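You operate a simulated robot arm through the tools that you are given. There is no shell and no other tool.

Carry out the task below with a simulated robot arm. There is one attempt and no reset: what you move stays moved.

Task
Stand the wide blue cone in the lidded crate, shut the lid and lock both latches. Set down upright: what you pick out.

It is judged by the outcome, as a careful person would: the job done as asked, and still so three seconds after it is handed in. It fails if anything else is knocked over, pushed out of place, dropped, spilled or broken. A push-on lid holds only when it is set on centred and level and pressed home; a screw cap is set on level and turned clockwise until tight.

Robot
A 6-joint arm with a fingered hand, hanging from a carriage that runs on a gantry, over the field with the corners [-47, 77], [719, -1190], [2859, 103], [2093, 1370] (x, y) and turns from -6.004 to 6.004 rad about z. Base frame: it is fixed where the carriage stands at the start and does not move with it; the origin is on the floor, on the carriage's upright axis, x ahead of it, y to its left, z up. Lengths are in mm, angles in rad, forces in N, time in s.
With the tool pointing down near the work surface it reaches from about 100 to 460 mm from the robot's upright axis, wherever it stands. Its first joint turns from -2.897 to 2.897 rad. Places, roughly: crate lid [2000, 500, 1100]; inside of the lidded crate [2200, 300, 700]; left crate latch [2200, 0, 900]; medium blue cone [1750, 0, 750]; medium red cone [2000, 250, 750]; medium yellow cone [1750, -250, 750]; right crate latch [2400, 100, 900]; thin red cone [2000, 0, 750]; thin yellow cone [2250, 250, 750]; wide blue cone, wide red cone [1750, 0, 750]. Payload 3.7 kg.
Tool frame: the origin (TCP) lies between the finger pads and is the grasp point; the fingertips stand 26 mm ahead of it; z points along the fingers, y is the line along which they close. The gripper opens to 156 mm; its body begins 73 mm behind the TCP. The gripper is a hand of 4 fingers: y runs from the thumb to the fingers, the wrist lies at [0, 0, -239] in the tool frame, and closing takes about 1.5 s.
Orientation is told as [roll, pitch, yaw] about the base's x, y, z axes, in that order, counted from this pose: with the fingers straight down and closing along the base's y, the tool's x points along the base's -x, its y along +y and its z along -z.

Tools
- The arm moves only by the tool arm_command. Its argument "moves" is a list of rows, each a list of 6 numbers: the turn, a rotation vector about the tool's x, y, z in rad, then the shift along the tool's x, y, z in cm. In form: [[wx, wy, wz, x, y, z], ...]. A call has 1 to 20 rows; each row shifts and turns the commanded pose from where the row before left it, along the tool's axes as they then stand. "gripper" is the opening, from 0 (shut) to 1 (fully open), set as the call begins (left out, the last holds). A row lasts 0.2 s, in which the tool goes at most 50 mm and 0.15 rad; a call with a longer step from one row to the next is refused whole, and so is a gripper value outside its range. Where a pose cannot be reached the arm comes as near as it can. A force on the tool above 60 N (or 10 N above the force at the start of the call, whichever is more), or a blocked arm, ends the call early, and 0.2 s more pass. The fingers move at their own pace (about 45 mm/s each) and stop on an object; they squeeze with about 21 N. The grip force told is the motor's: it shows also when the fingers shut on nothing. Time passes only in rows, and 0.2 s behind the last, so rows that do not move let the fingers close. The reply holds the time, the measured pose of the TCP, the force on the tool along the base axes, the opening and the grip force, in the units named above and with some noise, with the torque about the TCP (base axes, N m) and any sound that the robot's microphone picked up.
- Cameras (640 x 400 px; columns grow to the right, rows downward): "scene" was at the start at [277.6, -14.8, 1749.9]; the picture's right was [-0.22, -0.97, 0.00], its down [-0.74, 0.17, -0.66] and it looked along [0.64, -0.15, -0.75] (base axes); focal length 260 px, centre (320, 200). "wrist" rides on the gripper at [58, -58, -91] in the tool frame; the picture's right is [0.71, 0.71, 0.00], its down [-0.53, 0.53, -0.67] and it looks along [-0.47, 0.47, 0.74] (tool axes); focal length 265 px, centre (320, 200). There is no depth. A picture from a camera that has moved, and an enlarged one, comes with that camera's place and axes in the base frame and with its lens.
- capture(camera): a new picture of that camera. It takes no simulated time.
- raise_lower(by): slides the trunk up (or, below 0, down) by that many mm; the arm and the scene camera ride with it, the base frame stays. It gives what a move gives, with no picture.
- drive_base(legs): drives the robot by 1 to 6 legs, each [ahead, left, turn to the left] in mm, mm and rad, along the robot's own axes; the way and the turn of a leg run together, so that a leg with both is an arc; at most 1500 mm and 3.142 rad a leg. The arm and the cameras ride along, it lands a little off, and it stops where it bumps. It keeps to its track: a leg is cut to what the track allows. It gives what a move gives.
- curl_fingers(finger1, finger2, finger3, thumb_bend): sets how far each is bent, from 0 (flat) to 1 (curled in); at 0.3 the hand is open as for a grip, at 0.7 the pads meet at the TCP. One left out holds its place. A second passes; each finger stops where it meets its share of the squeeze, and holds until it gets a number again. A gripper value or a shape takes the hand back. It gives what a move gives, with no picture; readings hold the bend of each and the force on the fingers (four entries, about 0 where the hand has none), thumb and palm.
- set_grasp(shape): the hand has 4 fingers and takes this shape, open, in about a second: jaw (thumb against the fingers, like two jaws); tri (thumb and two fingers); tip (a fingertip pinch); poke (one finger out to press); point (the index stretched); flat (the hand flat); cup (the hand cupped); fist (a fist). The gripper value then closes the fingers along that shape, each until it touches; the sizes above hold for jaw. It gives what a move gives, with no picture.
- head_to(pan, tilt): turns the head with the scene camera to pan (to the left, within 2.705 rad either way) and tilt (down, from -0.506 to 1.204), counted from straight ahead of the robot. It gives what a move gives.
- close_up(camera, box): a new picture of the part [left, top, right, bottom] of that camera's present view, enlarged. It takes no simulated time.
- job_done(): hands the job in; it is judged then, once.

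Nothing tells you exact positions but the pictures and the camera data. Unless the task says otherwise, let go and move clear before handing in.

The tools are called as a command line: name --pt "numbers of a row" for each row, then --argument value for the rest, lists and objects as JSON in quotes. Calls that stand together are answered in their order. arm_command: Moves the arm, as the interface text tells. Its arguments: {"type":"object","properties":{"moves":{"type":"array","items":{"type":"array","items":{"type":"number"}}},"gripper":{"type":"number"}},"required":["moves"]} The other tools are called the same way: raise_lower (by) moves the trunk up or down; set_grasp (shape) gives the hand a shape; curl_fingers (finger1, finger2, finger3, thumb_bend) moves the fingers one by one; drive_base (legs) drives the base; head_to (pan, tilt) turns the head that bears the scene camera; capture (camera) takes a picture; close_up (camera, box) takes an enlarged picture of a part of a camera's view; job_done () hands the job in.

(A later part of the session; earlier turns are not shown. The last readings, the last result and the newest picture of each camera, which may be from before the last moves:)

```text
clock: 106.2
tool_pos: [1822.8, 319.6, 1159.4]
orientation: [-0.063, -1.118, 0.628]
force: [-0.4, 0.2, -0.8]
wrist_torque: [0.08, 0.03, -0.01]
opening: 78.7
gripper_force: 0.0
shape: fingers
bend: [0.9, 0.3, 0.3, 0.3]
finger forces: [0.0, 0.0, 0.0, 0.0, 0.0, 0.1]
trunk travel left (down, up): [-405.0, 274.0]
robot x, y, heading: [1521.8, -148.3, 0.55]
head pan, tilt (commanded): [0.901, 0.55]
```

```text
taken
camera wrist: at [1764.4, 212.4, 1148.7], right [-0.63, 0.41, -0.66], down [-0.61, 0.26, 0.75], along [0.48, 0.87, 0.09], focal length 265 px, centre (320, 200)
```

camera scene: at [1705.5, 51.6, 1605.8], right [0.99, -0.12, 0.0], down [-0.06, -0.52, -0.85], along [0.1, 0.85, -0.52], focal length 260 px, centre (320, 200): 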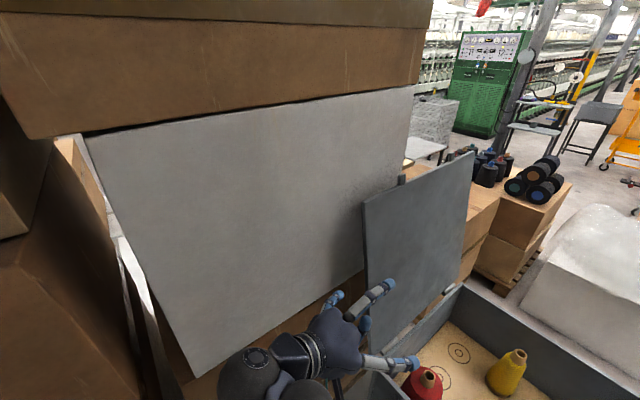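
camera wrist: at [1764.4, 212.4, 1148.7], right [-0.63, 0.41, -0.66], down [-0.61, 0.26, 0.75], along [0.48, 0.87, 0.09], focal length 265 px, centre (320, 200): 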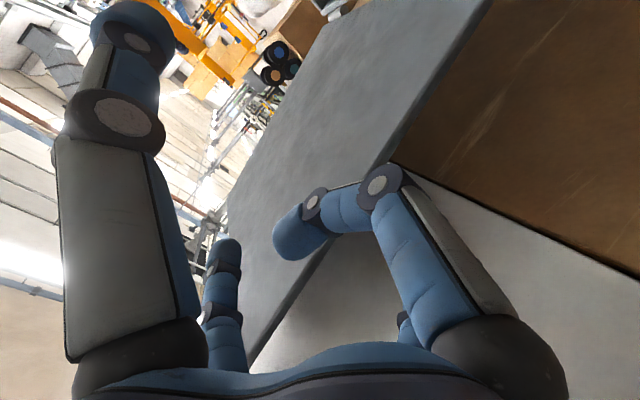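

drive_base --legs '[[0, 31, 0]]'

drive_base --legs '[[40, 0, 0]]'

close_up --camera "scene" --box '[260, 180, 460, 390]'

capture --camera "wrist"

```text
clock: 107.0
tool_pos: [1805.7, 346.5, 1159.3]
orientation: [-0.062, -1.118, 0.628]
force: [-0.9, 1.0, 0.3]
wrist_torque: [0.01, 0.01, 0.03]
opening: 78.9
gripper_force: 0.2
shape: fingers
bend: [0.9, 0.3, 0.3, 0.3]
finger forces: [0.1, 0.0, 0.1, 0.0, 0.0, 0.1]
trunk travel left (down, up): [-405.0, 274.0]
robot x, y, heading: [1506.8, -117.7, 0.549]
head pan, tilt (commanded): [0.901, 0.55]
```

```text
clock: 107.9
tool_pos: [1840.3, 366.2, 1159.0]
orientation: [-0.064, -1.118, 0.628]
force: [0.0, -0.5, 1.3]
wrist_torque: [-0.01, 0.0, 0.0]
opening: 78.8
gripper_force: 0.0
shape: fingers
bend: [0.9, 0.3, 0.3, 0.3]
finger forces: [0.0, 0.0, 0.0, 0.0, 0.0, 0.0]
trunk travel left (down, up): [-405.0, 274.0]
robot x, y, heading: [1545.1, -96.9, 0.546]
head pan, tilt (commanded): [0.901, 0.55]
```

```text
1.90 times, centred on (360, 285) of scene
camera zoom: at [1723.5, 99.1, 1605.8], right [0.99, -0.12, 0.0], down [-0.06, -0.52, -0.85], along [0.1, 0.85, -0.52], focal length 495 px, centre (244, 38)
```

zoom: 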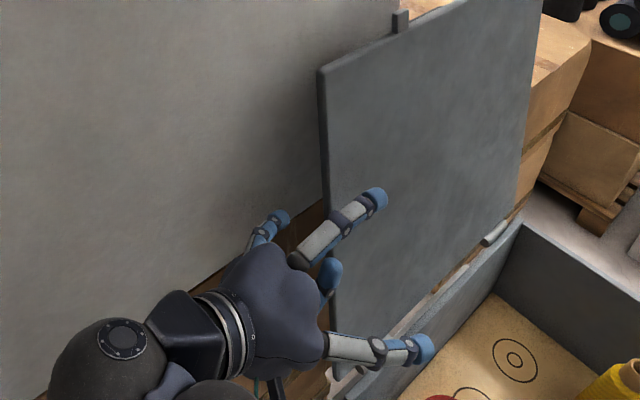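

```text
taken
camera wrist: at [1782.3, 260.0, 1148.7], right [-0.63, 0.41, -0.65], down [-0.61, 0.26, 0.75], along [0.48, 0.87, 0.09], focal length 265 px, centre (320, 200)
```

wrist: 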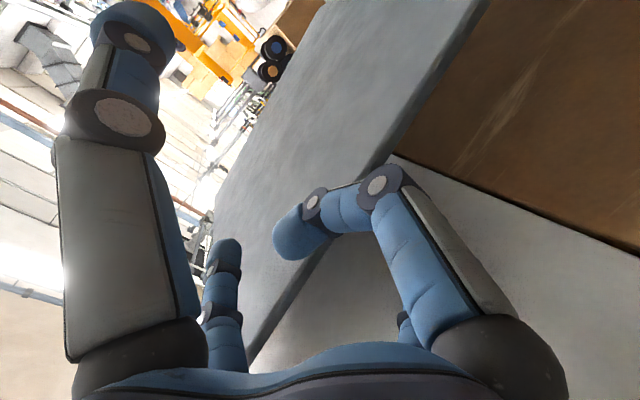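

Finger 2's tip is lined up with the gap behind the lid and finger 3 is in front. I'm advancing slowly so finger 2 slips behind the edge.

drive_base --legs '[[25, 0, 0]]'

drive_base --legs '[[27, 0, 0]]'

close_up --camera "scene" --box '[260, 180, 460, 390]'

capture --camera "wrist"

```text
clock: 108.7
tool_pos: [1860.9, 378.9, 1160.1]
orientation: [-0.063, -1.116, 0.629]
force: [0.7, 0.4, 0.2]
wrist_torque: [0.02, 0.0, 0.02]
opening: 78.9
gripper_force: 0.1
shape: fingers
bend: [0.9, 0.3, 0.3, 0.3]
finger forces: [0.1, 0.1, 0.0, 0.0, 0.1, 0.0]
trunk travel left (down, up): [-405.0, 274.0]
robot x, y, heading: [1559.3, -84.4, 0.55]
head pan, tilt (commanded): [0.901, 0.55]
```

```text
clock: 109.5
tool_pos: [1883.0, 393.9, 1158.0]
orientation: [-0.062, -1.117, 0.627]
force: [0.2, 0.5, 0.4]
wrist_torque: [-0.02, -0.01, -0.02]
opening: 78.4
gripper_force: 0.0
shape: fingers
bend: [0.9, 0.3, 0.3, 0.3]
finger forces: [0.0, 0.1, 0.0, 0.0, 0.0, 0.1]
trunk travel left (down, up): [-405.0, 274.0]
robot x, y, heading: [1582.6, -70.7, 0.548]
head pan, tilt (commanded): [0.901, 0.55]
```

```text
1.90 times, centred on (360, 285) of scene
camera zoom: at [1767.5, 126.1, 1605.8], right [0.99, -0.12, 0.0], down [-0.06, -0.52, -0.85], along [0.1, 0.85, -0.52], focal length 495 px, centre (244, 38)
```

zoom: 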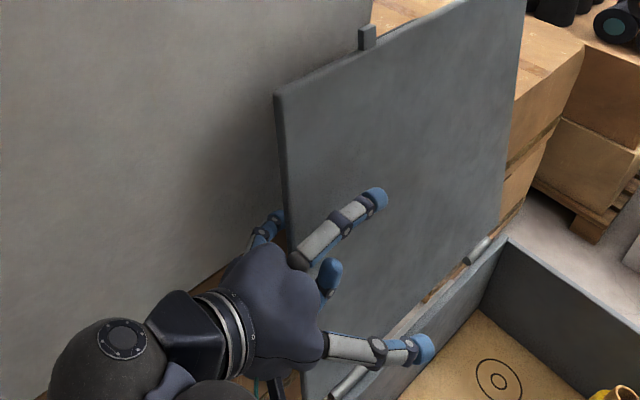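

```text
taken
camera wrist: at [1826.4, 286.9, 1148.7], right [-0.63, 0.41, -0.65], down [-0.61, 0.26, 0.75], along [0.48, 0.87, 0.09], focal length 265 px, centre (320, 200)
```

wrist: 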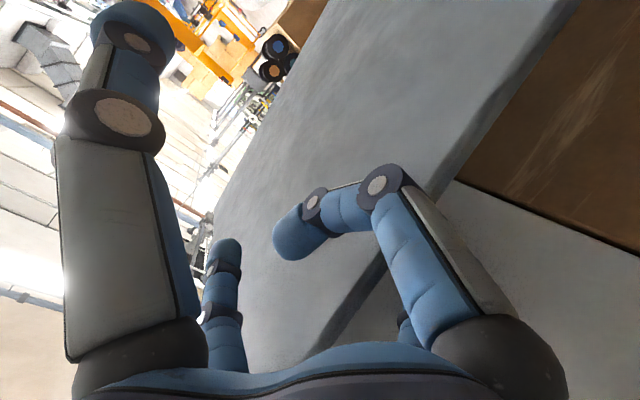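

Finger 2 is behind the lid edge. I'm moving right a little to make contact and start tipping the lid, watching the forces.

drive_base --legs '[[0, -40, 0]]'

close_up --camera "scene" --box '[260, 180, 460, 390]'

```text
clock: 110.4
tool_pos: [1905.6, 360.3, 1158.6]
orientation: [-0.062, -1.118, 0.626]
force: [-2.2, 1.1, 0.3]
wrist_torque: [0.07, 0.07, 0.09]
opening: 78.6
gripper_force: 1.5
shape: fingers
bend: [0.9, 0.28, 0.3, 0.3]
finger forces: [0.0, 2.2, 0.0, 0.0, 0.0, 0.0]
trunk travel left (down, up): [-405.0, 274.0]
robot x, y, heading: [1603.9, -104.4, 0.551]
head pan, tilt (commanded): [0.901, 0.55]
```

```text
1.90 times, centred on (360, 285) of scene
camera zoom: at [1788.2, 92.1, 1605.8], right [0.99, -0.12, 0.0], down [-0.06, -0.52, -0.85], along [0.1, 0.85, -0.52], focal length 495 px, centre (244, 38)
```

zoom: 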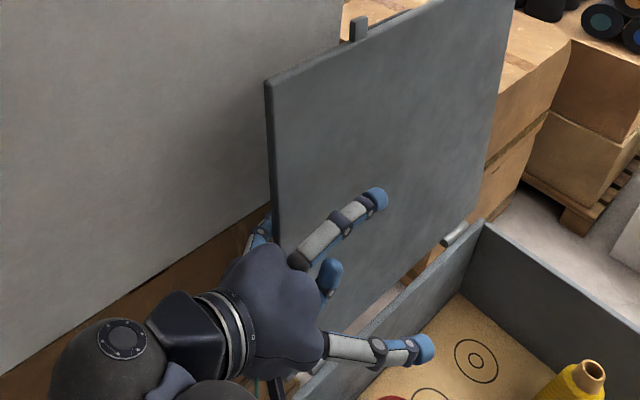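

The lid moves easily (about 2 N). I'll continue past vertical in small steps.

drive_base --legs '[[0, -35, 0]]'

close_up --camera "scene" --box '[260, 180, 460, 390]'

drive_base --legs '[[0, -25, 0]]'

close_up --camera "scene" --box '[260, 180, 460, 390]'

```text
clock: 111.3
tool_pos: [1923.2, 328.8, 1159.5]
orientation: [-0.063, -1.116, 0.627]
force: [-1.2, -0.6, 0.8]
wrist_torque: [0.05, 0.05, 0.1]
opening: 78.9
gripper_force: 1.4
shape: fingers
bend: [0.9, 0.28, 0.3, 0.3]
finger forces: [0.0, 1.9, 0.0, 0.1, 0.0, 0.1]
trunk travel left (down, up): [-405.0, 274.0]
robot x, y, heading: [1625.3, -132.4, 0.551]
head pan, tilt (commanded): [0.901, 0.55]
```

```text
1.90 times, centred on (360, 285) of scene
camera zoom: at [1806.6, 62.1, 1605.7], right [0.99, -0.12, 0.0], down [-0.06, -0.52, -0.85], along [0.1, 0.85, -0.52], focal length 495 px, centre (244, 38)
```

zoom: 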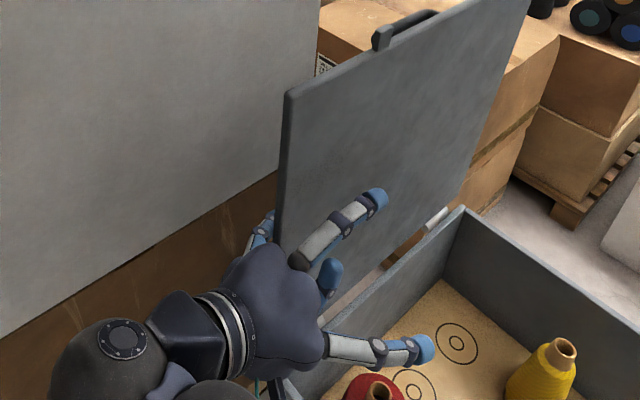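

```text
clock: 112.1
tool_pos: [1936.6, 307.2, 1160.2]
orientation: [-0.064, -1.118, 0.628]
force: [-1.6, 0.5, 0.6]
wrist_torque: [0.04, -0.03, 0.06]
opening: 79.1
gripper_force: 0.5
shape: fingers
bend: [0.9, 0.29, 0.3, 0.3]
finger forces: [0.1, 1.0, 0.0, 0.1, 0.0, 0.1]
trunk travel left (down, up): [-405.0, 274.0]
robot x, y, heading: [1636.1, -151.1, 0.549]
head pan, tilt (commanded): [0.901, 0.55]
```

```text
1.90 times, centred on (360, 285) of scene
camera zoom: at [1819.7, 40.7, 1605.8], right [0.99, -0.12, 0.0], down [-0.06, -0.52, -0.85], along [0.1, 0.85, -0.52], focal length 495 px, centre (244, 38)
```

zoom: 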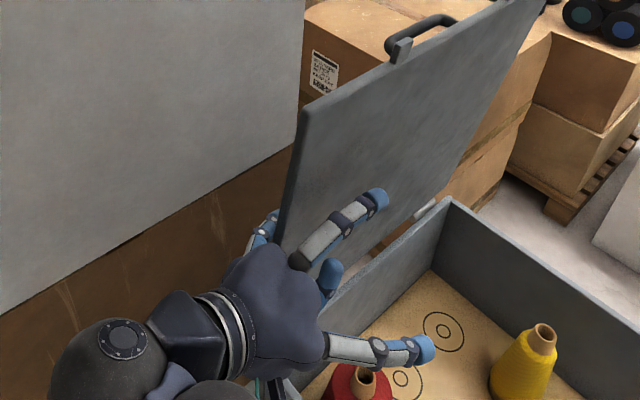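

The lid is now just past vertical and still needs a light push, so the hinge has friction or damping. I'm continuing in small steps.

drive_base --legs '[[0, -30, 0]]'

close_up --camera "scene" --box '[260, 180, 460, 390]'

drive_base --legs '[[0, -30, 0]]'

close_up --camera "scene" --box '[260, 180, 460, 390]'

```text
clock: 112.9
tool_pos: [1953.6, 282.0, 1158.3]
orientation: [-0.065, -1.117, 0.625]
force: [-1.0, 0.5, -0.5]
wrist_torque: [0.0, 0.01, 0.03]
opening: 78.7
gripper_force: 0.1
shape: fingers
bend: [0.9, 0.29, 0.3, 0.3]
finger forces: [0.0, 0.4, 0.0, 0.0, 0.1, 0.0]
trunk travel left (down, up): [-405.0, 274.0]
robot x, y, heading: [1652.6, -181.2, 0.549]
head pan, tilt (commanded): [0.901, 0.55]
```

```text
1.90 times, centred on (360, 285) of scene
camera zoom: at [1835.4, 15.1, 1605.8], right [0.99, -0.12, 0.0], down [-0.06, -0.52, -0.85], along [0.1, 0.85, -0.52], focal length 495 px, centre (244, 38)
```

zoom: 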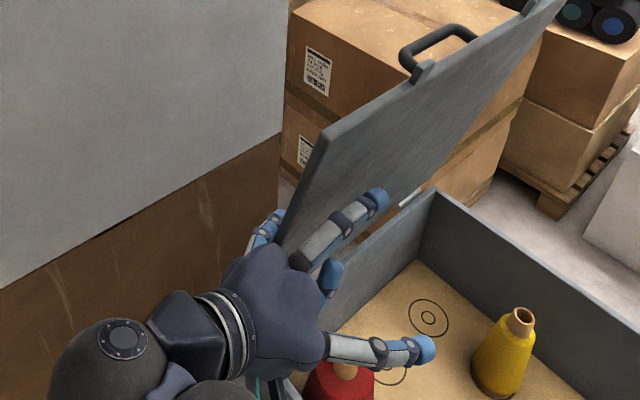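

```text
clock: 113.7
tool_pos: [1970.6, 256.1, 1159.2]
orientation: [-0.063, -1.117, 0.625]
force: [0.0, 0.7, 0.3]
wrist_torque: [0.02, -0.01, 0.02]
opening: 78.9
gripper_force: 0.0
shape: fingers
bend: [0.9, 0.3, 0.3, 0.3]
finger forces: [0.1, 0.0, 0.0, 0.0, 0.1, 0.0]
trunk travel left (down, up): [-405.0, 274.0]
robot x, y, heading: [1669.5, -207.3, 0.545]
head pan, tilt (commanded): [0.901, 0.55]
```

```text
1.90 times, centred on (360, 285) of scene
camera zoom: at [1851.2, -10.6, 1605.8], right [0.99, -0.12, 0.0], down [-0.06, -0.52, -0.85], along [0.1, 0.85, -0.52], focal length 495 px, centre (244, 38)
```

zoom: 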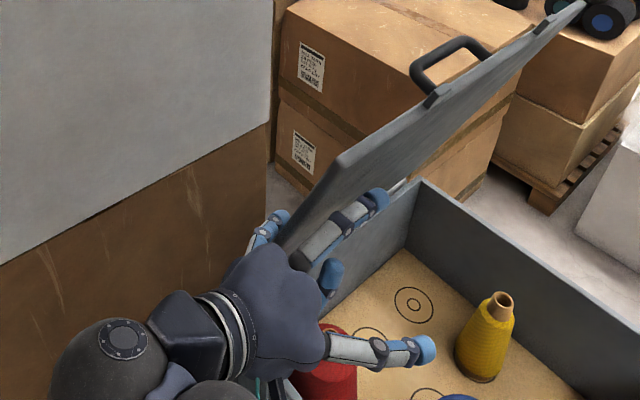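

arm_command --pt "0 0 0 0 0 0" --pt "0 0 0 0 0 0"

close_up --camera "scene" --box '[260, 180, 460, 390]'

```text
clock: 114.3
tool_pos: [1969.3, 255.0, 1159.5]
orientation: [-0.064, -1.117, 0.624]
force: [0.7, 0.6, 1.3]
wrist_torque: [-0.02, 0.01, 0.01]
opening: 78.8
gripper_force: 0.0
shape: fingers
bend: [0.9, 0.3, 0.3, 0.3]
finger forces: [0.0, 0.2, 0.1, 0.2, 0.1, 0.0]
trunk travel left (down, up): [-405.0, 274.0]
robot x, y, heading: [1667.9, -205.6, 0.55]
head pan, tilt (commanded): [0.901, 0.55]
```

```text
1.90 times, centred on (360, 285) of scene
camera zoom: at [1851.2, -10.6, 1605.8], right [0.99, -0.12, 0.0], down [-0.06, -0.52, -0.85], along [0.1, 0.85, -0.52], focal length 495 px, centre (244, 38)
```

zoom: 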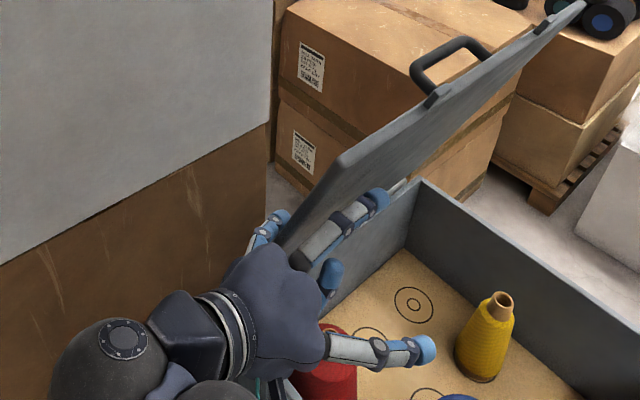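

The lid holds at about 23° forward by hinge friction. I'll roll the hand with it so finger 2 ends up above the lid and finger 3 stays beneath as a catch.

arm_command --pt "0 0 0.08 0 0 0" --pt "0 0 0.08 0 0 0" --pt "0 0 0.08 0 0 0" --pt "0 0 0.08 0 0 0" --pt "0 0 0.08 0 0 0" --pt "0 0 0 0 0 0"

close_up --camera "scene" --box '[260, 180, 460, 390]'

```text
clock: 115.7
tool_pos: [1969.7, 255.2, 1158.5]
orientation: [0.641, -0.996, -0.171]
force: [-0.3, 0.0, 0.3]
wrist_torque: [-0.01, 0.01, 0.06]
opening: 78.6
gripper_force: 0.1
shape: fingers
bend: [0.9, 0.3, 0.3, 0.3]
finger forces: [0.1, 0.0, 0.1, 0.1, 0.1, 0.2]
trunk travel left (down, up): [-405.0, 274.0]
robot x, y, heading: [1667.1, -206.1, 0.547]
head pan, tilt (commanded): [0.901, 0.55]
```

```text
1.90 times, centred on (360, 285) of scene
camera zoom: at [1851.2, -10.6, 1605.8], right [0.99, -0.12, 0.0], down [-0.06, -0.52, -0.85], along [0.1, 0.85, -0.52], focal length 495 px, centre (244, 38)
```

zoom: 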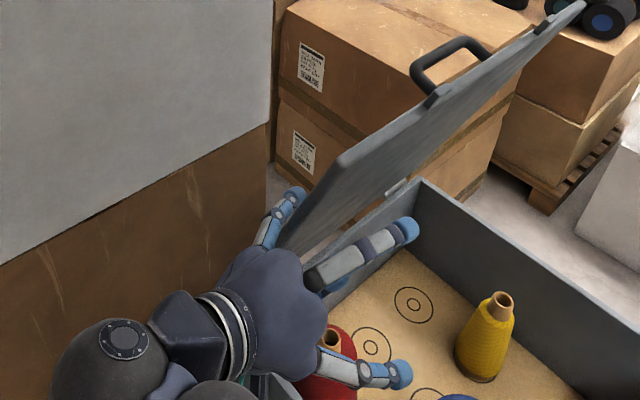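

arm_command --pt "0 0 0.08 0 0 0" --pt "0 0 0.08 0 0 0" --pt "0 0 0.08 0 0 0" --pt "0 0 0.08 0 0 0" --pt "0 0 0.08 0 0 0" --pt "0 0 0 0 0 0"

close_up --camera "scene" --box '[260, 180, 460, 390]'

capture --camera "wrist"

```text
clock: 117.1
tool_pos: [1969.1, 254.9, 1158.9]
orientation: [0.961, -0.701, -0.591]
force: [-3.9, 0.8, -1.5]
wrist_torque: [-0.11, -0.19, 0.0]
opening: 78.7
gripper_force: 1.7
shape: fingers
bend: [0.9, 0.29, 0.3, 0.3]
finger forces: [0.0, 2.8, 0.0, 0.1, 0.0, 0.0]
trunk travel left (down, up): [-405.0, 274.0]
robot x, y, heading: [1668.5, -204.8, 0.553]
head pan, tilt (commanded): [0.901, 0.55]
```

```text
1.90 times, centred on (360, 285) of scene
camera zoom: at [1851.0, -10.5, 1605.7], right [0.99, -0.12, 0.0], down [-0.06, -0.52, -0.85], along [0.1, 0.85, -0.52], focal length 495 px, centre (244, 38)
```

zoom: 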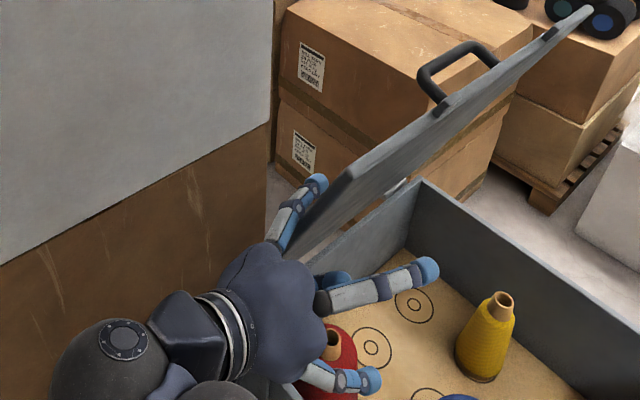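

```text
taken
camera wrist: at [1870.2, 193.3, 1125.7], right [-0.53, 0.85, -0.01], down [-0.24, -0.14, 0.96], along [0.81, 0.52, 0.28], focal length 265 px, centre (320, 200)
```

wrist: 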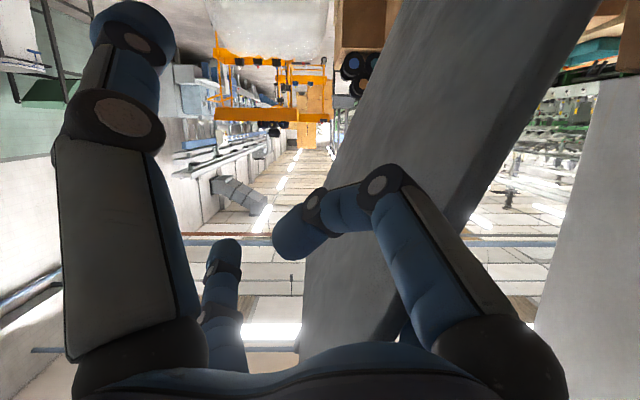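

drive_base --legs '[[0, -40, 0]]'

raise_lower --by -25

close_up --camera "scene" --box '[260, 180, 460, 390]'

```text
clock: 118.0
tool_pos: [1990.3, 220.3, 1159.2]
orientation: [0.961, -0.702, -0.595]
force: [0.3, -0.4, 0.0]
wrist_torque: [0.0, -0.03, -0.01]
opening: 78.9
gripper_force: 0.1
shape: fingers
bend: [0.9, 0.3, 0.3, 0.3]
finger forces: [0.1, 0.0, 0.0, 0.0, 0.1, 0.0]
trunk travel left (down, up): [-405.0, 274.0]
robot x, y, heading: [1688.3, -243.0, 0.55]
head pan, tilt (commanded): [0.901, 0.55]
```

```text
clock: 118.7
tool_pos: [1990.5, 221.2, 1134.3]
orientation: [0.959, -0.703, -0.59]
force: [-1.5, -0.2, 0.8]
wrist_torque: [-0.01, -0.03, 0.01]
opening: 78.9
gripper_force: 0.8
shape: fingers
bend: [0.9, 0.29, 0.3, 0.3]
finger forces: [0.0, 1.4, 0.0, 0.1, 0.1, 0.0]
trunk travel left (down, up): [-380.0, 299.0]
robot x, y, heading: [1686.7, -242.1, 0.55]
head pan, tilt (commanded): [0.901, 0.55]
```

```text
1.90 times, centred on (360, 285) of scene
camera zoom: at [1872.1, -44.7, 1580.7], right [0.99, -0.12, 0.0], down [-0.06, -0.52, -0.85], along [0.1, 0.85, -0.52], focal length 495 px, centre (244, 38)
```

zoom: 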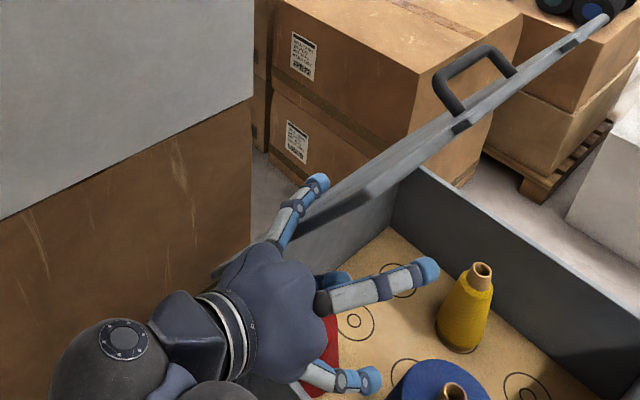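

The lid follows nicely under light contact. I'm continuing down the arc.

drive_base --legs '[[0, -35, 0]]'

raise_lower --by -35

close_up --camera "scene" --box '[260, 180, 460, 390]'

```text
clock: 119.6
tool_pos: [2009.4, 190.4, 1134.3]
orientation: [0.962, -0.701, -0.592]
force: [0.2, -0.5, 0.0]
wrist_torque: [0.03, 0.02, 0.02]
opening: 78.6
gripper_force: 0.0
shape: fingers
bend: [0.9, 0.3, 0.3, 0.3]
finger forces: [0.1, 0.0, 0.0, 0.0, 0.1, 0.0]
trunk travel left (down, up): [-380.0, 299.0]
robot x, y, heading: [1705.4, -270.0, 0.549]
head pan, tilt (commanded): [0.901, 0.55]
```

```text
clock: 120.4
tool_pos: [2009.8, 191.5, 1098.9]
orientation: [0.96, -0.702, -0.592]
force: [-1.0, 0.1, -0.9]
wrist_torque: [0.02, -0.03, 0.02]
opening: 78.9
gripper_force: 0.2
shape: fingers
bend: [0.9, 0.29, 0.3, 0.3]
finger forces: [0.1, 0.7, 0.1, 0.0, 0.0, 0.1]
trunk travel left (down, up): [-345.0, 334.0]
robot x, y, heading: [1708.6, -270.7, 0.544]
head pan, tilt (commanded): [0.901, 0.55]
```

```text
1.90 times, centred on (360, 285) of scene
camera zoom: at [1890.5, -74.8, 1545.7], right [0.99, -0.12, 0.0], down [-0.06, -0.52, -0.85], along [0.1, 0.85, -0.52], focal length 495 px, centre (244, 38)
```

zoom: 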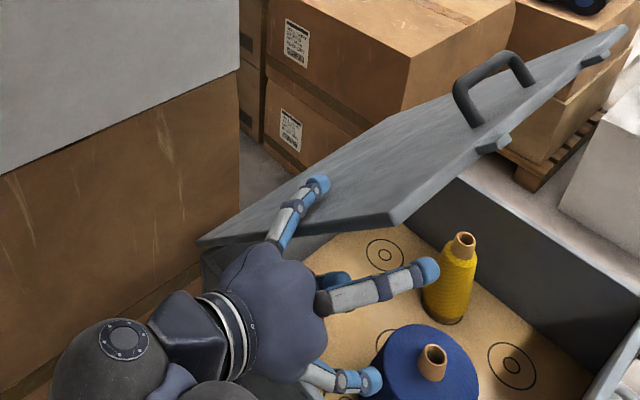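

drive_base --legs '[[0, -35, 0]]'

raise_lower --by -35

drive_base --legs '[[0, -25, 0]]'

raise_lower --by -30

close_up --camera "scene" --box '[260, 180, 460, 390]'

```text
clock: 121.2
tool_pos: [2028.0, 160.4, 1099.6]
orientation: [0.96, -0.702, -0.594]
force: [1.2, -0.5, -0.7]
wrist_torque: [-0.03, 0.02, 0.01]
opening: 78.9
gripper_force: 0.0
shape: fingers
bend: [0.9, 0.3, 0.3, 0.3]
finger forces: [0.0, 0.0, 0.0, 0.0, 0.1, 0.0]
trunk travel left (down, up): [-345.0, 334.0]
robot x, y, heading: [1728.3, -296.6, 0.545]
head pan, tilt (commanded): [0.901, 0.55]
```

```text
clock: 122.0
tool_pos: [2028.1, 161.0, 1064.4]
orientation: [0.96, -0.703, -0.595]
force: [0.5, 0.9, 0.2]
wrist_torque: [0.0, -0.03, -0.04]
opening: 78.8
gripper_force: 0.3
shape: fingers
bend: [0.9, 0.3, 0.3, 0.3]
finger forces: [0.1, 0.3, 0.0, 0.0, 0.0, 0.0]
trunk travel left (down, up): [-310.0, 369.0]
robot x, y, heading: [1722.8, -296.1, 0.546]
head pan, tilt (commanded): [0.901, 0.55]
```

```text
clock: 122.8
tool_pos: [2040.4, 139.1, 1064.2]
orientation: [0.962, -0.701, -0.596]
force: [-0.5, 0.4, 0.1]
wrist_torque: [0.0, 0.02, -0.02]
opening: 78.8
gripper_force: 0.0
shape: fingers
bend: [0.9, 0.3, 0.3, 0.3]
finger forces: [0.0, 0.0, 0.1, 0.0, 0.1, 0.0]
trunk travel left (down, up): [-310.0, 369.0]
robot x, y, heading: [1738.2, -320.9, 0.551]
head pan, tilt (commanded): [0.901, 0.55]
```

```text
clock: 123.6
tool_pos: [2040.4, 139.4, 1033.5]
orientation: [0.96, -0.704, -0.596]
force: [-0.1, 0.0, -0.5]
wrist_torque: [0.04, 0.01, -0.01]
opening: 79.0
gripper_force: 0.1
shape: fingers
bend: [0.9, 0.3, 0.3, 0.3]
finger forces: [0.1, 0.1, 0.1, 0.1, 0.0, 0.1]
trunk travel left (down, up): [-280.0, 399.0]
robot x, y, heading: [1738.2, -320.2, 0.551]
head pan, tilt (commanded): [0.901, 0.55]
```

```text
1.90 times, centred on (360, 285) of scene
camera zoom: at [1922.0, -126.2, 1480.7], right [0.99, -0.12, 0.0], down [-0.06, -0.52, -0.85], along [0.1, 0.85, -0.52], focal length 495 px, centre (244, 38)
```

zoom: 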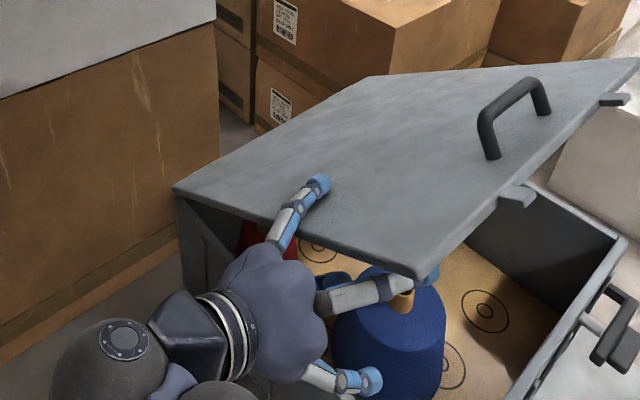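

arm_command --pt "0 0 0 0 0 0" --pt "0 0 0 0 0 0" --pt "0 0 0 0 0 0" --pt "0 0 0 0 0 0"

close_up --camera "scene" --box '[260, 180, 460, 390]'

```text
clock: 124.6
tool_pos: [2040.5, 139.3, 1034.5]
orientation: [0.96, -0.703, -0.595]
force: [0.2, 0.6, 0.3]
wrist_torque: [0.02, -0.04, 0.02]
opening: 78.9
gripper_force: 0.0
shape: fingers
bend: [0.9, 0.3, 0.3, 0.3]
finger forces: [0.0, 0.1, 0.0, 0.1, 0.0, 0.0]
trunk travel left (down, up): [-280.0, 399.0]
robot x, y, heading: [1738.9, -320.3, 0.554]
head pan, tilt (commanded): [0.901, 0.55]
```

```text
1.90 times, centred on (360, 285) of scene
camera zoom: at [1921.9, -126.2, 1480.8], right [0.99, -0.12, 0.0], down [-0.06, -0.52, -0.85], along [0.1, 0.85, -0.52], focal length 495 px, centre (244, 38)
```

zoom: 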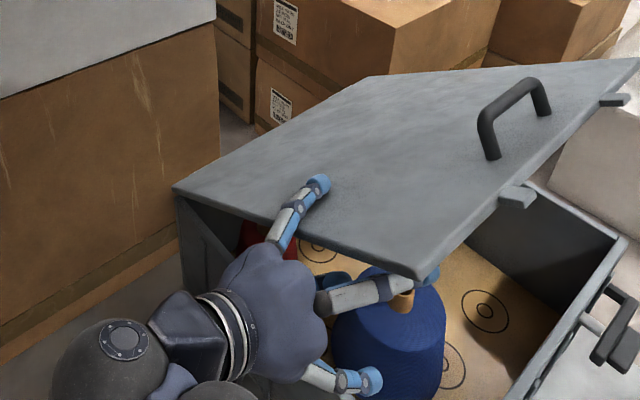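

The lid stays put on its own (about 58° over), so the hinge has real friction. I'll tuck finger 3 and the thumb away, leaving only finger 2 above the lid, and press it on down.

curl_fingers --finger3 0.85 --thumb_bend 0.6

drive_base --legs '[[-22, 0, 0]]'

close_up --camera "scene" --box '[260, 180, 460, 390]'

capture --camera "wrist"

```text
clock: 125.6
tool_pos: [2039.7, 139.0, 1034.6]
orientation: [0.961, -0.703, -0.595]
force: [0.0, 0.3, 0.1]
wrist_torque: [-0.01, 0.01, -0.01]
opening: 38.1
gripper_force: 0.0
shape: fingers
bend: [0.93, 0.3, 0.83, 0.6]
finger forces: [0.0, 0.0, 0.0, 0.0, 0.0, 0.0]
trunk travel left (down, up): [-280.0, 399.0]
robot x, y, heading: [1739.7, -318.2, 0.547]
head pan, tilt (commanded): [0.901, 0.55]
```

```text
clock: 126.4
tool_pos: [2023.2, 127.9, 1033.9]
orientation: [0.96, -0.701, -0.596]
force: [0.1, 0.7, 0.1]
wrist_torque: [-0.01, 0.0, 0.01]
opening: 38.0
gripper_force: 0.1
shape: fingers
bend: [0.93, 0.3, 0.83, 0.6]
finger forces: [0.0, 0.0, 0.0, 0.1, 0.0, 0.0]
trunk travel left (down, up): [-280.0, 399.0]
robot x, y, heading: [1723.3, -333.6, 0.545]
head pan, tilt (commanded): [0.901, 0.55]
```

```text
1.90 times, centred on (360, 285) of scene
camera zoom: at [1903.4, -137.6, 1480.7], right [0.99, -0.12, 0.0], down [-0.06, -0.52, -0.85], along [0.1, 0.85, -0.52], focal length 495 px, centre (244, 38)
```

zoom: 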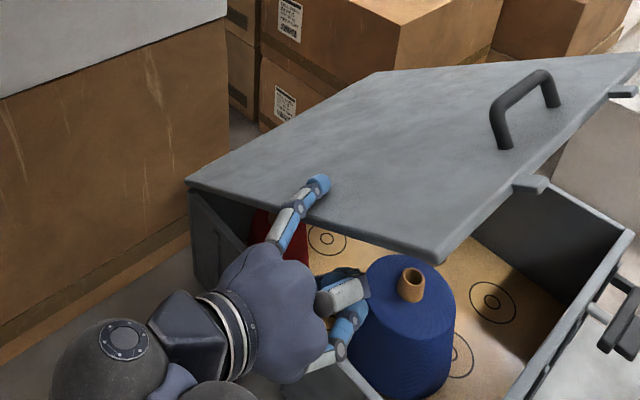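

```text
taken
camera wrist: at [1923.4, 65.8, 1000.8], right [-0.53, 0.85, -0.01], down [-0.24, -0.13, 0.96], along [0.81, 0.51, 0.28], focal length 265 px, centre (320, 200)
```

wrist: 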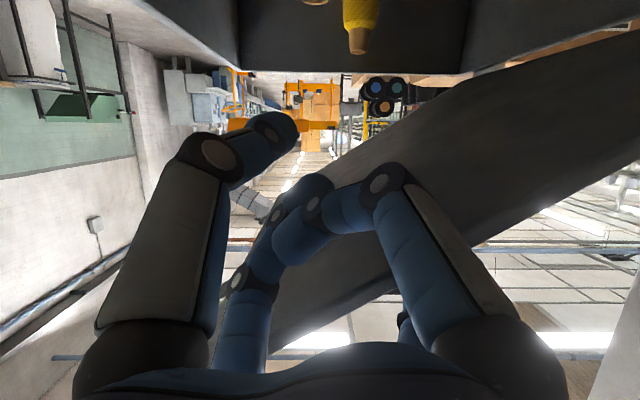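

drive_base --legs '[[-15, -22, 0]]'

raise_lower --by -33

drive_base --legs '[[0, -21, 0]]'

raise_lower --by -30

close_up --camera "scene" --box '[260, 180, 460, 390]'

```text
clock: 127.2
tool_pos: [2020.7, 101.4, 1033.8]
orientation: [0.96, -0.703, -0.596]
force: [0.3, -0.4, 0.0]
wrist_torque: [-0.03, -0.02, 0.0]
opening: 38.1
gripper_force: 0.0
shape: fingers
bend: [0.93, 0.3, 0.83, 0.6]
finger forces: [0.0, 0.0, 0.0, 0.0, 0.0, 0.0]
trunk travel left (down, up): [-280.0, 399.0]
robot x, y, heading: [1719.7, -359.9, 0.545]
head pan, tilt (commanded): [0.901, 0.55]
```

```text
clock: 128.0
tool_pos: [2020.6, 102.0, 1001.5]
orientation: [0.961, -0.702, -0.594]
force: [0.1, 0.5, 0.2]
wrist_torque: [0.01, -0.03, 0.01]
opening: 38.0
gripper_force: 0.0
shape: fingers
bend: [0.93, 0.3, 0.83, 0.6]
finger forces: [0.0, 0.0, 0.0, 0.0, 0.0, 0.0]
trunk travel left (down, up): [-247.0, 432.0]
robot x, y, heading: [1717.9, -358.9, 0.547]
head pan, tilt (commanded): [0.901, 0.55]
```

```text
clock: 128.8
tool_pos: [2033.2, 82.5, 1001.8]
orientation: [0.961, -0.703, -0.596]
force: [-0.1, 0.0, 0.8]
wrist_torque: [0.0, 0.02, 0.05]
opening: 37.8
gripper_force: 0.1
shape: fingers
bend: [0.93, 0.3, 0.83, 0.6]
finger forces: [0.0, 0.0, 0.1, 0.0, 0.0, 0.1]
trunk travel left (down, up): [-247.0, 432.0]
robot x, y, heading: [1729.7, -376.7, 0.543]
head pan, tilt (commanded): [0.901, 0.55]
```

```text
clock: 129.5
tool_pos: [2032.0, 84.2, 982.6]
orientation: [0.981, -0.701, -0.608]
force: [0.2, -0.1, -0.4]
wrist_torque: [-0.05, 0.04, 0.02]
opening: 38.3
gripper_force: 0.0
shape: fingers
bend: [0.93, 0.3, 0.83, 0.6]
finger forces: [0.0, 0.0, 0.0, 0.0, 0.0, 0.0]
trunk travel left (down, up): [-217.0, 462.0]
robot x, y, heading: [1732.0, -384.8, 0.548]
head pan, tilt (commanded): [0.901, 0.55]
```

```text
1.90 times, centred on (360, 285) of scene
camera zoom: at [1912.3, -183.4, 1421.5], right [0.99, -0.12, 0.0], down [-0.06, -0.52, -0.85], along [0.1, 0.85, -0.52], focal length 495 px, centre (244, 38)
```

zoom: 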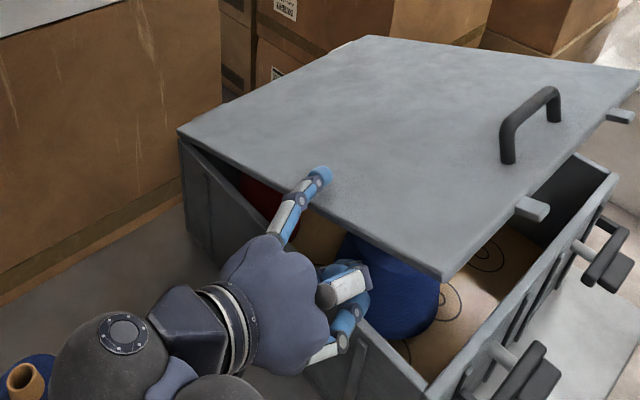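

The last trunk step moved the hand only about 19 mm of 30, so something upstream of the hand may be touching. I'll look before moving anything.

capture --camera "scene"

```text
taken
camera scene: at [1912.3, -183.4, 1421.5], right [0.99, -0.12, 0.0], down [-0.06, -0.52, -0.85], along [0.1, 0.85, -0.52], focal length 260 px, centre (320, 200)
```

scene: 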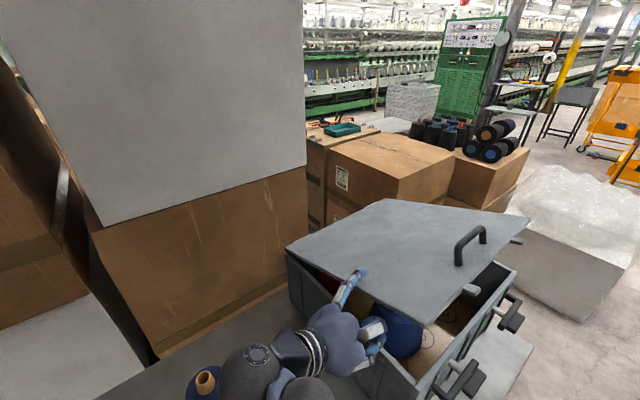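

raise_lower --by 30

head_to --pan 0.5 --tilt 1.2

capture --camera "scene"

```text
clock: 130.3
tool_pos: [2032.3, 83.5, 1001.4]
orientation: [0.958, -0.704, -0.593]
force: [-0.4, -0.2, 0.3]
wrist_torque: [-0.02, 0.02, 0.05]
opening: 38.2
gripper_force: 0.1
shape: fingers
bend: [0.93, 0.3, 0.83, 0.6]
finger forces: [0.0, 0.1, 0.0, 0.0, 0.0, 0.0]
trunk travel left (down, up): [-247.0, 432.0]
robot x, y, heading: [1732.6, -379.8, 0.55]
head pan, tilt (commanded): [0.901, 0.55]
```

```text
clock: 131.3
tool_pos: [2032.8, 84.5, 1002.3]
orientation: [0.961, -0.701, -0.596]
force: [-1.1, 0.9, 0.1]
wrist_torque: [0.01, -0.01, 0.02]
opening: 38.0
gripper_force: 0.1
shape: fingers
bend: [0.93, 0.3, 0.83, 0.6]
finger forces: [0.0, 0.0, 0.0, 0.0, 0.0, 0.1]
trunk travel left (down, up): [-247.0, 432.0]
robot x, y, heading: [1728.5, -374.9, 0.547]
head pan, tilt (commanded): [0.499, 1.201]
```

```text
taken
camera scene: at [1930.3, -222.5, 1398.7], right [0.87, -0.5, 0.0], down [-0.47, -0.81, -0.36], along [0.18, 0.31, -0.93], focal length 260 px, centre (320, 200)
```

scene: 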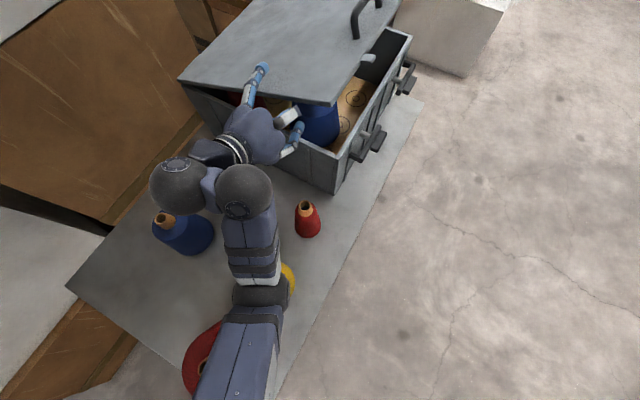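

The elbow sits right over the medium yellow cone and had begun to press on it. I've already backed off. I'll raise further and check that cone, then press the lid from above in a tool-down posture instead.

raise_lower --by 100

drive_base --legs '[[-60, -150, 0]]'

head_to --pan 0.9 --tilt 1.0

capture --camera "scene"

```text
clock: 132.6
tool_pos: [2029.7, 83.4, 1100.0]
orientation: [0.958, -0.701, -0.592]
force: [-10.6, -1.2, -5.4]
wrist_torque: [0.03, 0.51, -0.18]
opening: 41.8
gripper_force: 6.3
shape: fingers
bend: [0.93, 0.3, 0.83, 0.58]
finger forces: [0.0, 0.1, 0.1, 0.0, 12.7, 0.1]
trunk travel left (down, up): [-347.0, 332.0]
robot x, y, heading: [1729.6, -376.3, 0.548]
head pan, tilt (commanded): [0.499, 1.201]
```

```text
clock: 134.1
tool_pos: [2059.2, -74.9, 1101.5]
orientation: [0.96, -0.701, -0.595]
force: [-0.7, 0.0, -0.3]
wrist_torque: [-0.02, 0.0, 0.01]
opening: 38.2
gripper_force: 0.1
shape: fingers
bend: [0.93, 0.3, 0.83, 0.6]
finger forces: [0.1, 0.1, 0.0, 0.0, 0.0, 0.0]
trunk travel left (down, up): [-347.0, 332.0]
robot x, y, heading: [1759.8, -531.1, 0.548]
head pan, tilt (commanded): [0.499, 1.201]
```

```text
clock: 134.9
tool_pos: [2059.3, -75.9, 1101.3]
orientation: [0.961, -0.703, -0.595]
force: [0.1, 0.4, -0.2]
wrist_torque: [0.0, -0.02, 0.0]
opening: 38.0
gripper_force: 0.0
shape: fingers
bend: [0.93, 0.3, 0.83, 0.6]
finger forces: [0.0, 0.0, 0.0, 0.0, 0.1, 0.0]
trunk travel left (down, up): [-347.0, 332.0]
robot x, y, heading: [1758.9, -536.0, 0.55]
head pan, tilt (commanded): [0.901, 1.0]
```

```text
taken
camera scene: at [1938.4, -361.2, 1511.2], right [0.99, -0.12, 0.0], down [-0.1, -0.84, -0.54], along [0.07, 0.54, -0.84], focal length 260 px, centre (320, 200)
```

scene: 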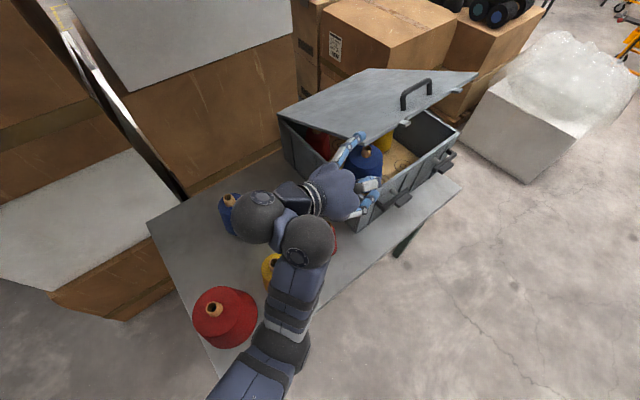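

raise_lower --by 120

drive_base --legs '[[-250, 0, 0]]'

head_to --pan 0.6 --tilt 0.9

capture --camera "scene"

```text
clock: 136.4
tool_pos: [2059.4, -75.9, 1221.0]
orientation: [0.959, -0.702, -0.595]
force: [-0.2, -0.5, -0.1]
wrist_torque: [-0.01, -0.02, -0.05]
opening: 38.0
gripper_force: 0.2
shape: fingers
bend: [0.93, 0.3, 0.83, 0.6]
finger forces: [0.0, 0.0, 0.1, 0.0, 0.0, 0.0]
trunk travel left (down, up): [-467.0, 212.0]
robot x, y, heading: [1760.1, -535.2, 0.549]
head pan, tilt (commanded): [0.901, 1.0]
```

```text
clock: 138.2
tool_pos: [1848.2, -205.5, 1222.0]
orientation: [0.963, -0.703, -0.598]
force: [0.5, 0.1, -0.8]
wrist_torque: [0.03, 0.0, 0.03]
opening: 38.2
gripper_force: 0.1
shape: fingers
bend: [0.93, 0.3, 0.83, 0.6]
finger forces: [0.0, 0.0, 0.0, 0.0, 0.1, 0.0]
trunk travel left (down, up): [-467.0, 212.0]
robot x, y, heading: [1547.9, -667.0, 0.544]
head pan, tilt (commanded): [0.901, 1.0]
```

```text
clock: 139.1
tool_pos: [1848.5, -204.9, 1220.9]
orientation: [0.963, -0.702, -0.597]
force: [-0.5, 0.4, 0.4]
wrist_torque: [0.01, 0.0, 0.01]
opening: 38.0
gripper_force: 0.1
shape: fingers
bend: [0.93, 0.3, 0.83, 0.6]
finger forces: [0.0, 0.0, 0.0, 0.0, 0.0, 0.0]
trunk travel left (down, up): [-467.0, 212.0]
robot x, y, heading: [1550.3, -667.2, 0.54]
head pan, tilt (commanded): [0.6, 0.901]
```

```text
taken
camera scene: at [1748.6, -491.2, 1638.5], right [0.91, -0.41, 0.0], down [-0.32, -0.71, -0.62], along [0.26, 0.57, -0.78], focal length 260 px, centre (320, 200)
```

scene: 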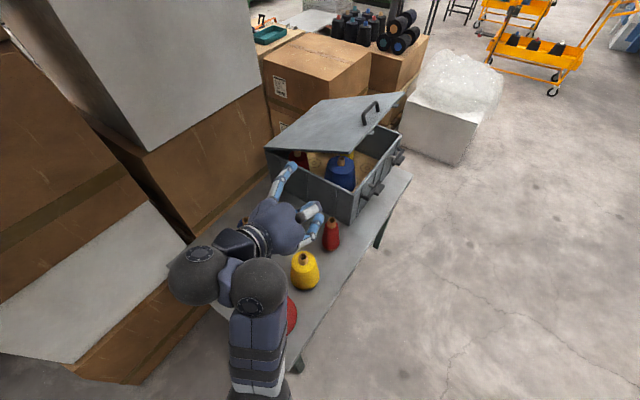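

The yellow cone stands undisturbed. I'll unroll the hand and turn it back to point straight down, well above the table, for pressing the lid from above.

arm_command --pt "0 0 -0.1 0 0 0" --pt "0 0 -0.1 0 0 0" --pt "0 0 -0.1 0 0 0" --pt "0 0 -0.1 0 0 0" --pt "0 0 -0.1 0 0 0" --pt "0 0 -0.1 0 0 0" --pt "0 0 -0.1 0 0 0" --pt "0 0 -0.1 0 0 0"

raise_lower --by 205

arm_command --pt "0 0.14 0 3.3 0 0" --pt "0 0.14 0 3.3 0 0" --pt "0 0.14 0 3.3 0 0" --pt "0 0.14 0 3.3 0 0" --pt "0 0.14 0 3.3 0 0" --pt "0 0.14 0 3.3 0 0" --pt "0 0.14 0 3.3 0 0" --pt "0 0.14 0 3.3 0 0" --pt "0 0 0 0 0 0"

```text
clock: 140.8
tool_pos: [1848.4, -205.8, 1222.3]
orientation: [-0.064, -1.116, 0.623]
force: [-0.7, -0.1, 0.3]
wrist_torque: [0.0, -0.02, -0.01]
opening: 38.1
gripper_force: 0.1
shape: fingers
bend: [0.93, 0.3, 0.83, 0.6]
finger forces: [0.0, 0.1, 0.0, 0.0, 0.0, 0.0]
trunk travel left (down, up): [-467.0, 212.0]
robot x, y, heading: [1545.8, -664.3, 0.548]
head pan, tilt (commanded): [0.6, 0.901]
```

```text
clock: 143.1
tool_pos: [1848.1, -206.4, 1426.0]
orientation: [-0.063, -1.117, 0.619]
force: [0.9, 0.5, -0.3]
wrist_torque: [0.0, -0.03, 0.02]
opening: 38.0
gripper_force: 0.2
shape: fingers
bend: [0.93, 0.3, 0.83, 0.6]
finger forces: [0.0, 0.0, 0.0, 0.0, 0.1, 0.0]
trunk travel left (down, up): [-672.0, 7.0]
robot x, y, heading: [1545.0, -667.1, 0.544]
head pan, tilt (commanded): [0.6, 0.901]
```

```text
clock: 145.1
tool_pos: [1737.6, -260.3, 1165.1]
orientation: [-0.026, 0.003, 0.564]
force: [0.5, -0.1, -1.0]
wrist_torque: [-0.01, 0.01, 0.01]
opening: 38.2
gripper_force: 0.1
shape: fingers
bend: [0.93, 0.3, 0.83, 0.6]
finger forces: [0.0, 0.0, 0.0, 0.1, 0.1, 0.0]
out of reach, approached as far as the arm can: row 2, 3, 4, 5, 6, 7, 8
trunk travel left (down, up): [-672.0, 7.0]
robot x, y, heading: [1548.6, -669.5, 0.547]
head pan, tilt (commanded): [0.6, 0.901]
```

set_grasp --shape "fist"

capture --camera "wrist"

head_to --pan 0.3 --tilt 0.6

capture --camera "scene"

```text
clock: 146.0
tool_pos: [1737.5, -260.8, 1164.4]
orientation: [-0.025, 0.002, 0.564]
force: [0.3, 0.6, -0.3]
wrist_torque: [0.01, 0.04, 0.01]
opening: 0.0
gripper_force: 0.0
shape: fist
bend: [1.0, 0.91, 1.0, 0.62]
finger forces: [0.0, 0.1, 0.1, 0.0, 0.0, 0.1]
trunk travel left (down, up): [-672.0, 7.0]
robot x, y, heading: [1545.3, -665.8, 0.544]
head pan, tilt (commanded): [0.6, 0.901]
```

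```text
taken
camera wrist: at [1719.6, -337.8, 1258.0], right [-0.98, 0.22, -0.02], down [0.15, 0.74, 0.65], along [0.16, 0.63, -0.76], focal length 265 px, centre (320, 200)
```

wrist: 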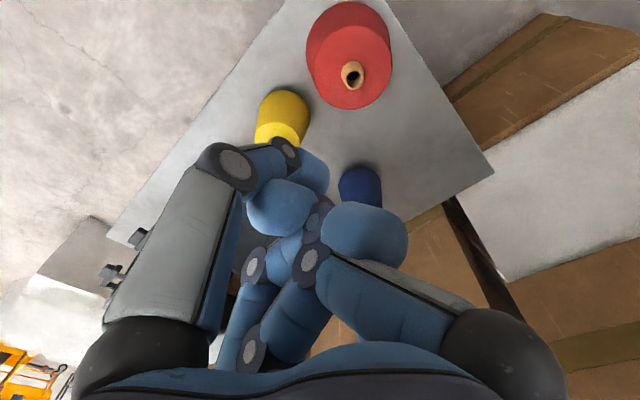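

```text
clock: 146.8
tool_pos: [1737.7, -260.9, 1164.6]
orientation: [-0.027, 0.002, 0.561]
force: [0.1, -1.4, -0.1]
wrist_torque: [0.0, 0.01, 0.01]
opening: 0.0
gripper_force: 0.0
shape: fist
bend: [1.0, 0.91, 1.0, 0.62]
finger forces: [0.0, 0.0, 0.1, 0.1, 0.1, 0.1]
trunk travel left (down, up): [-672.0, 7.0]
robot x, y, heading: [1543.3, -665.2, 0.549]
head pan, tilt (commanded): [0.3, 0.6]
```

```text
taken
camera scene: at [1776.1, -493.8, 1868.2], right [0.75, -0.66, 0.0], down [-0.37, -0.42, -0.82], along [0.55, 0.62, -0.57], focal length 260 px, centre (320, 200)
```

scene: 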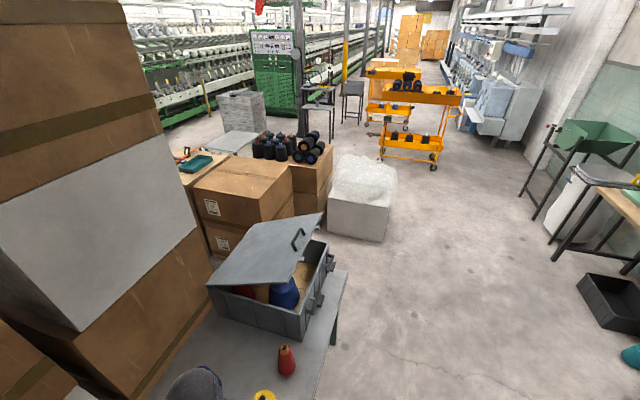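

close_up --camera "scene" --box '[190, 190, 360, 390]'

```text
2.00 times, centred on (275, 290) of scene
camera zoom: at [1776.1, -493.8, 1868.2], right [0.75, -0.66, 0.0], down [-0.37, -0.42, -0.82], along [0.55, 0.62, -0.57], focal length 520 px, centre (410, 20)
```

zoom: 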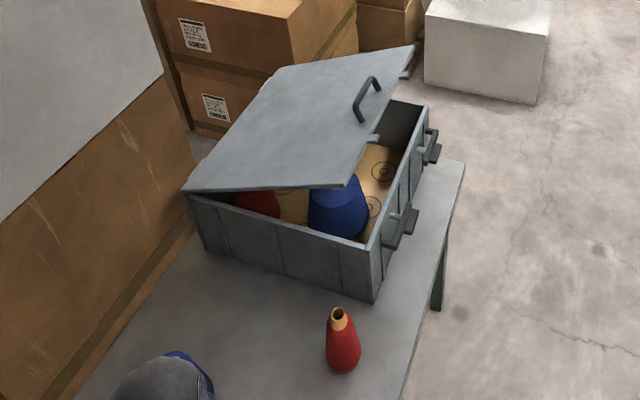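

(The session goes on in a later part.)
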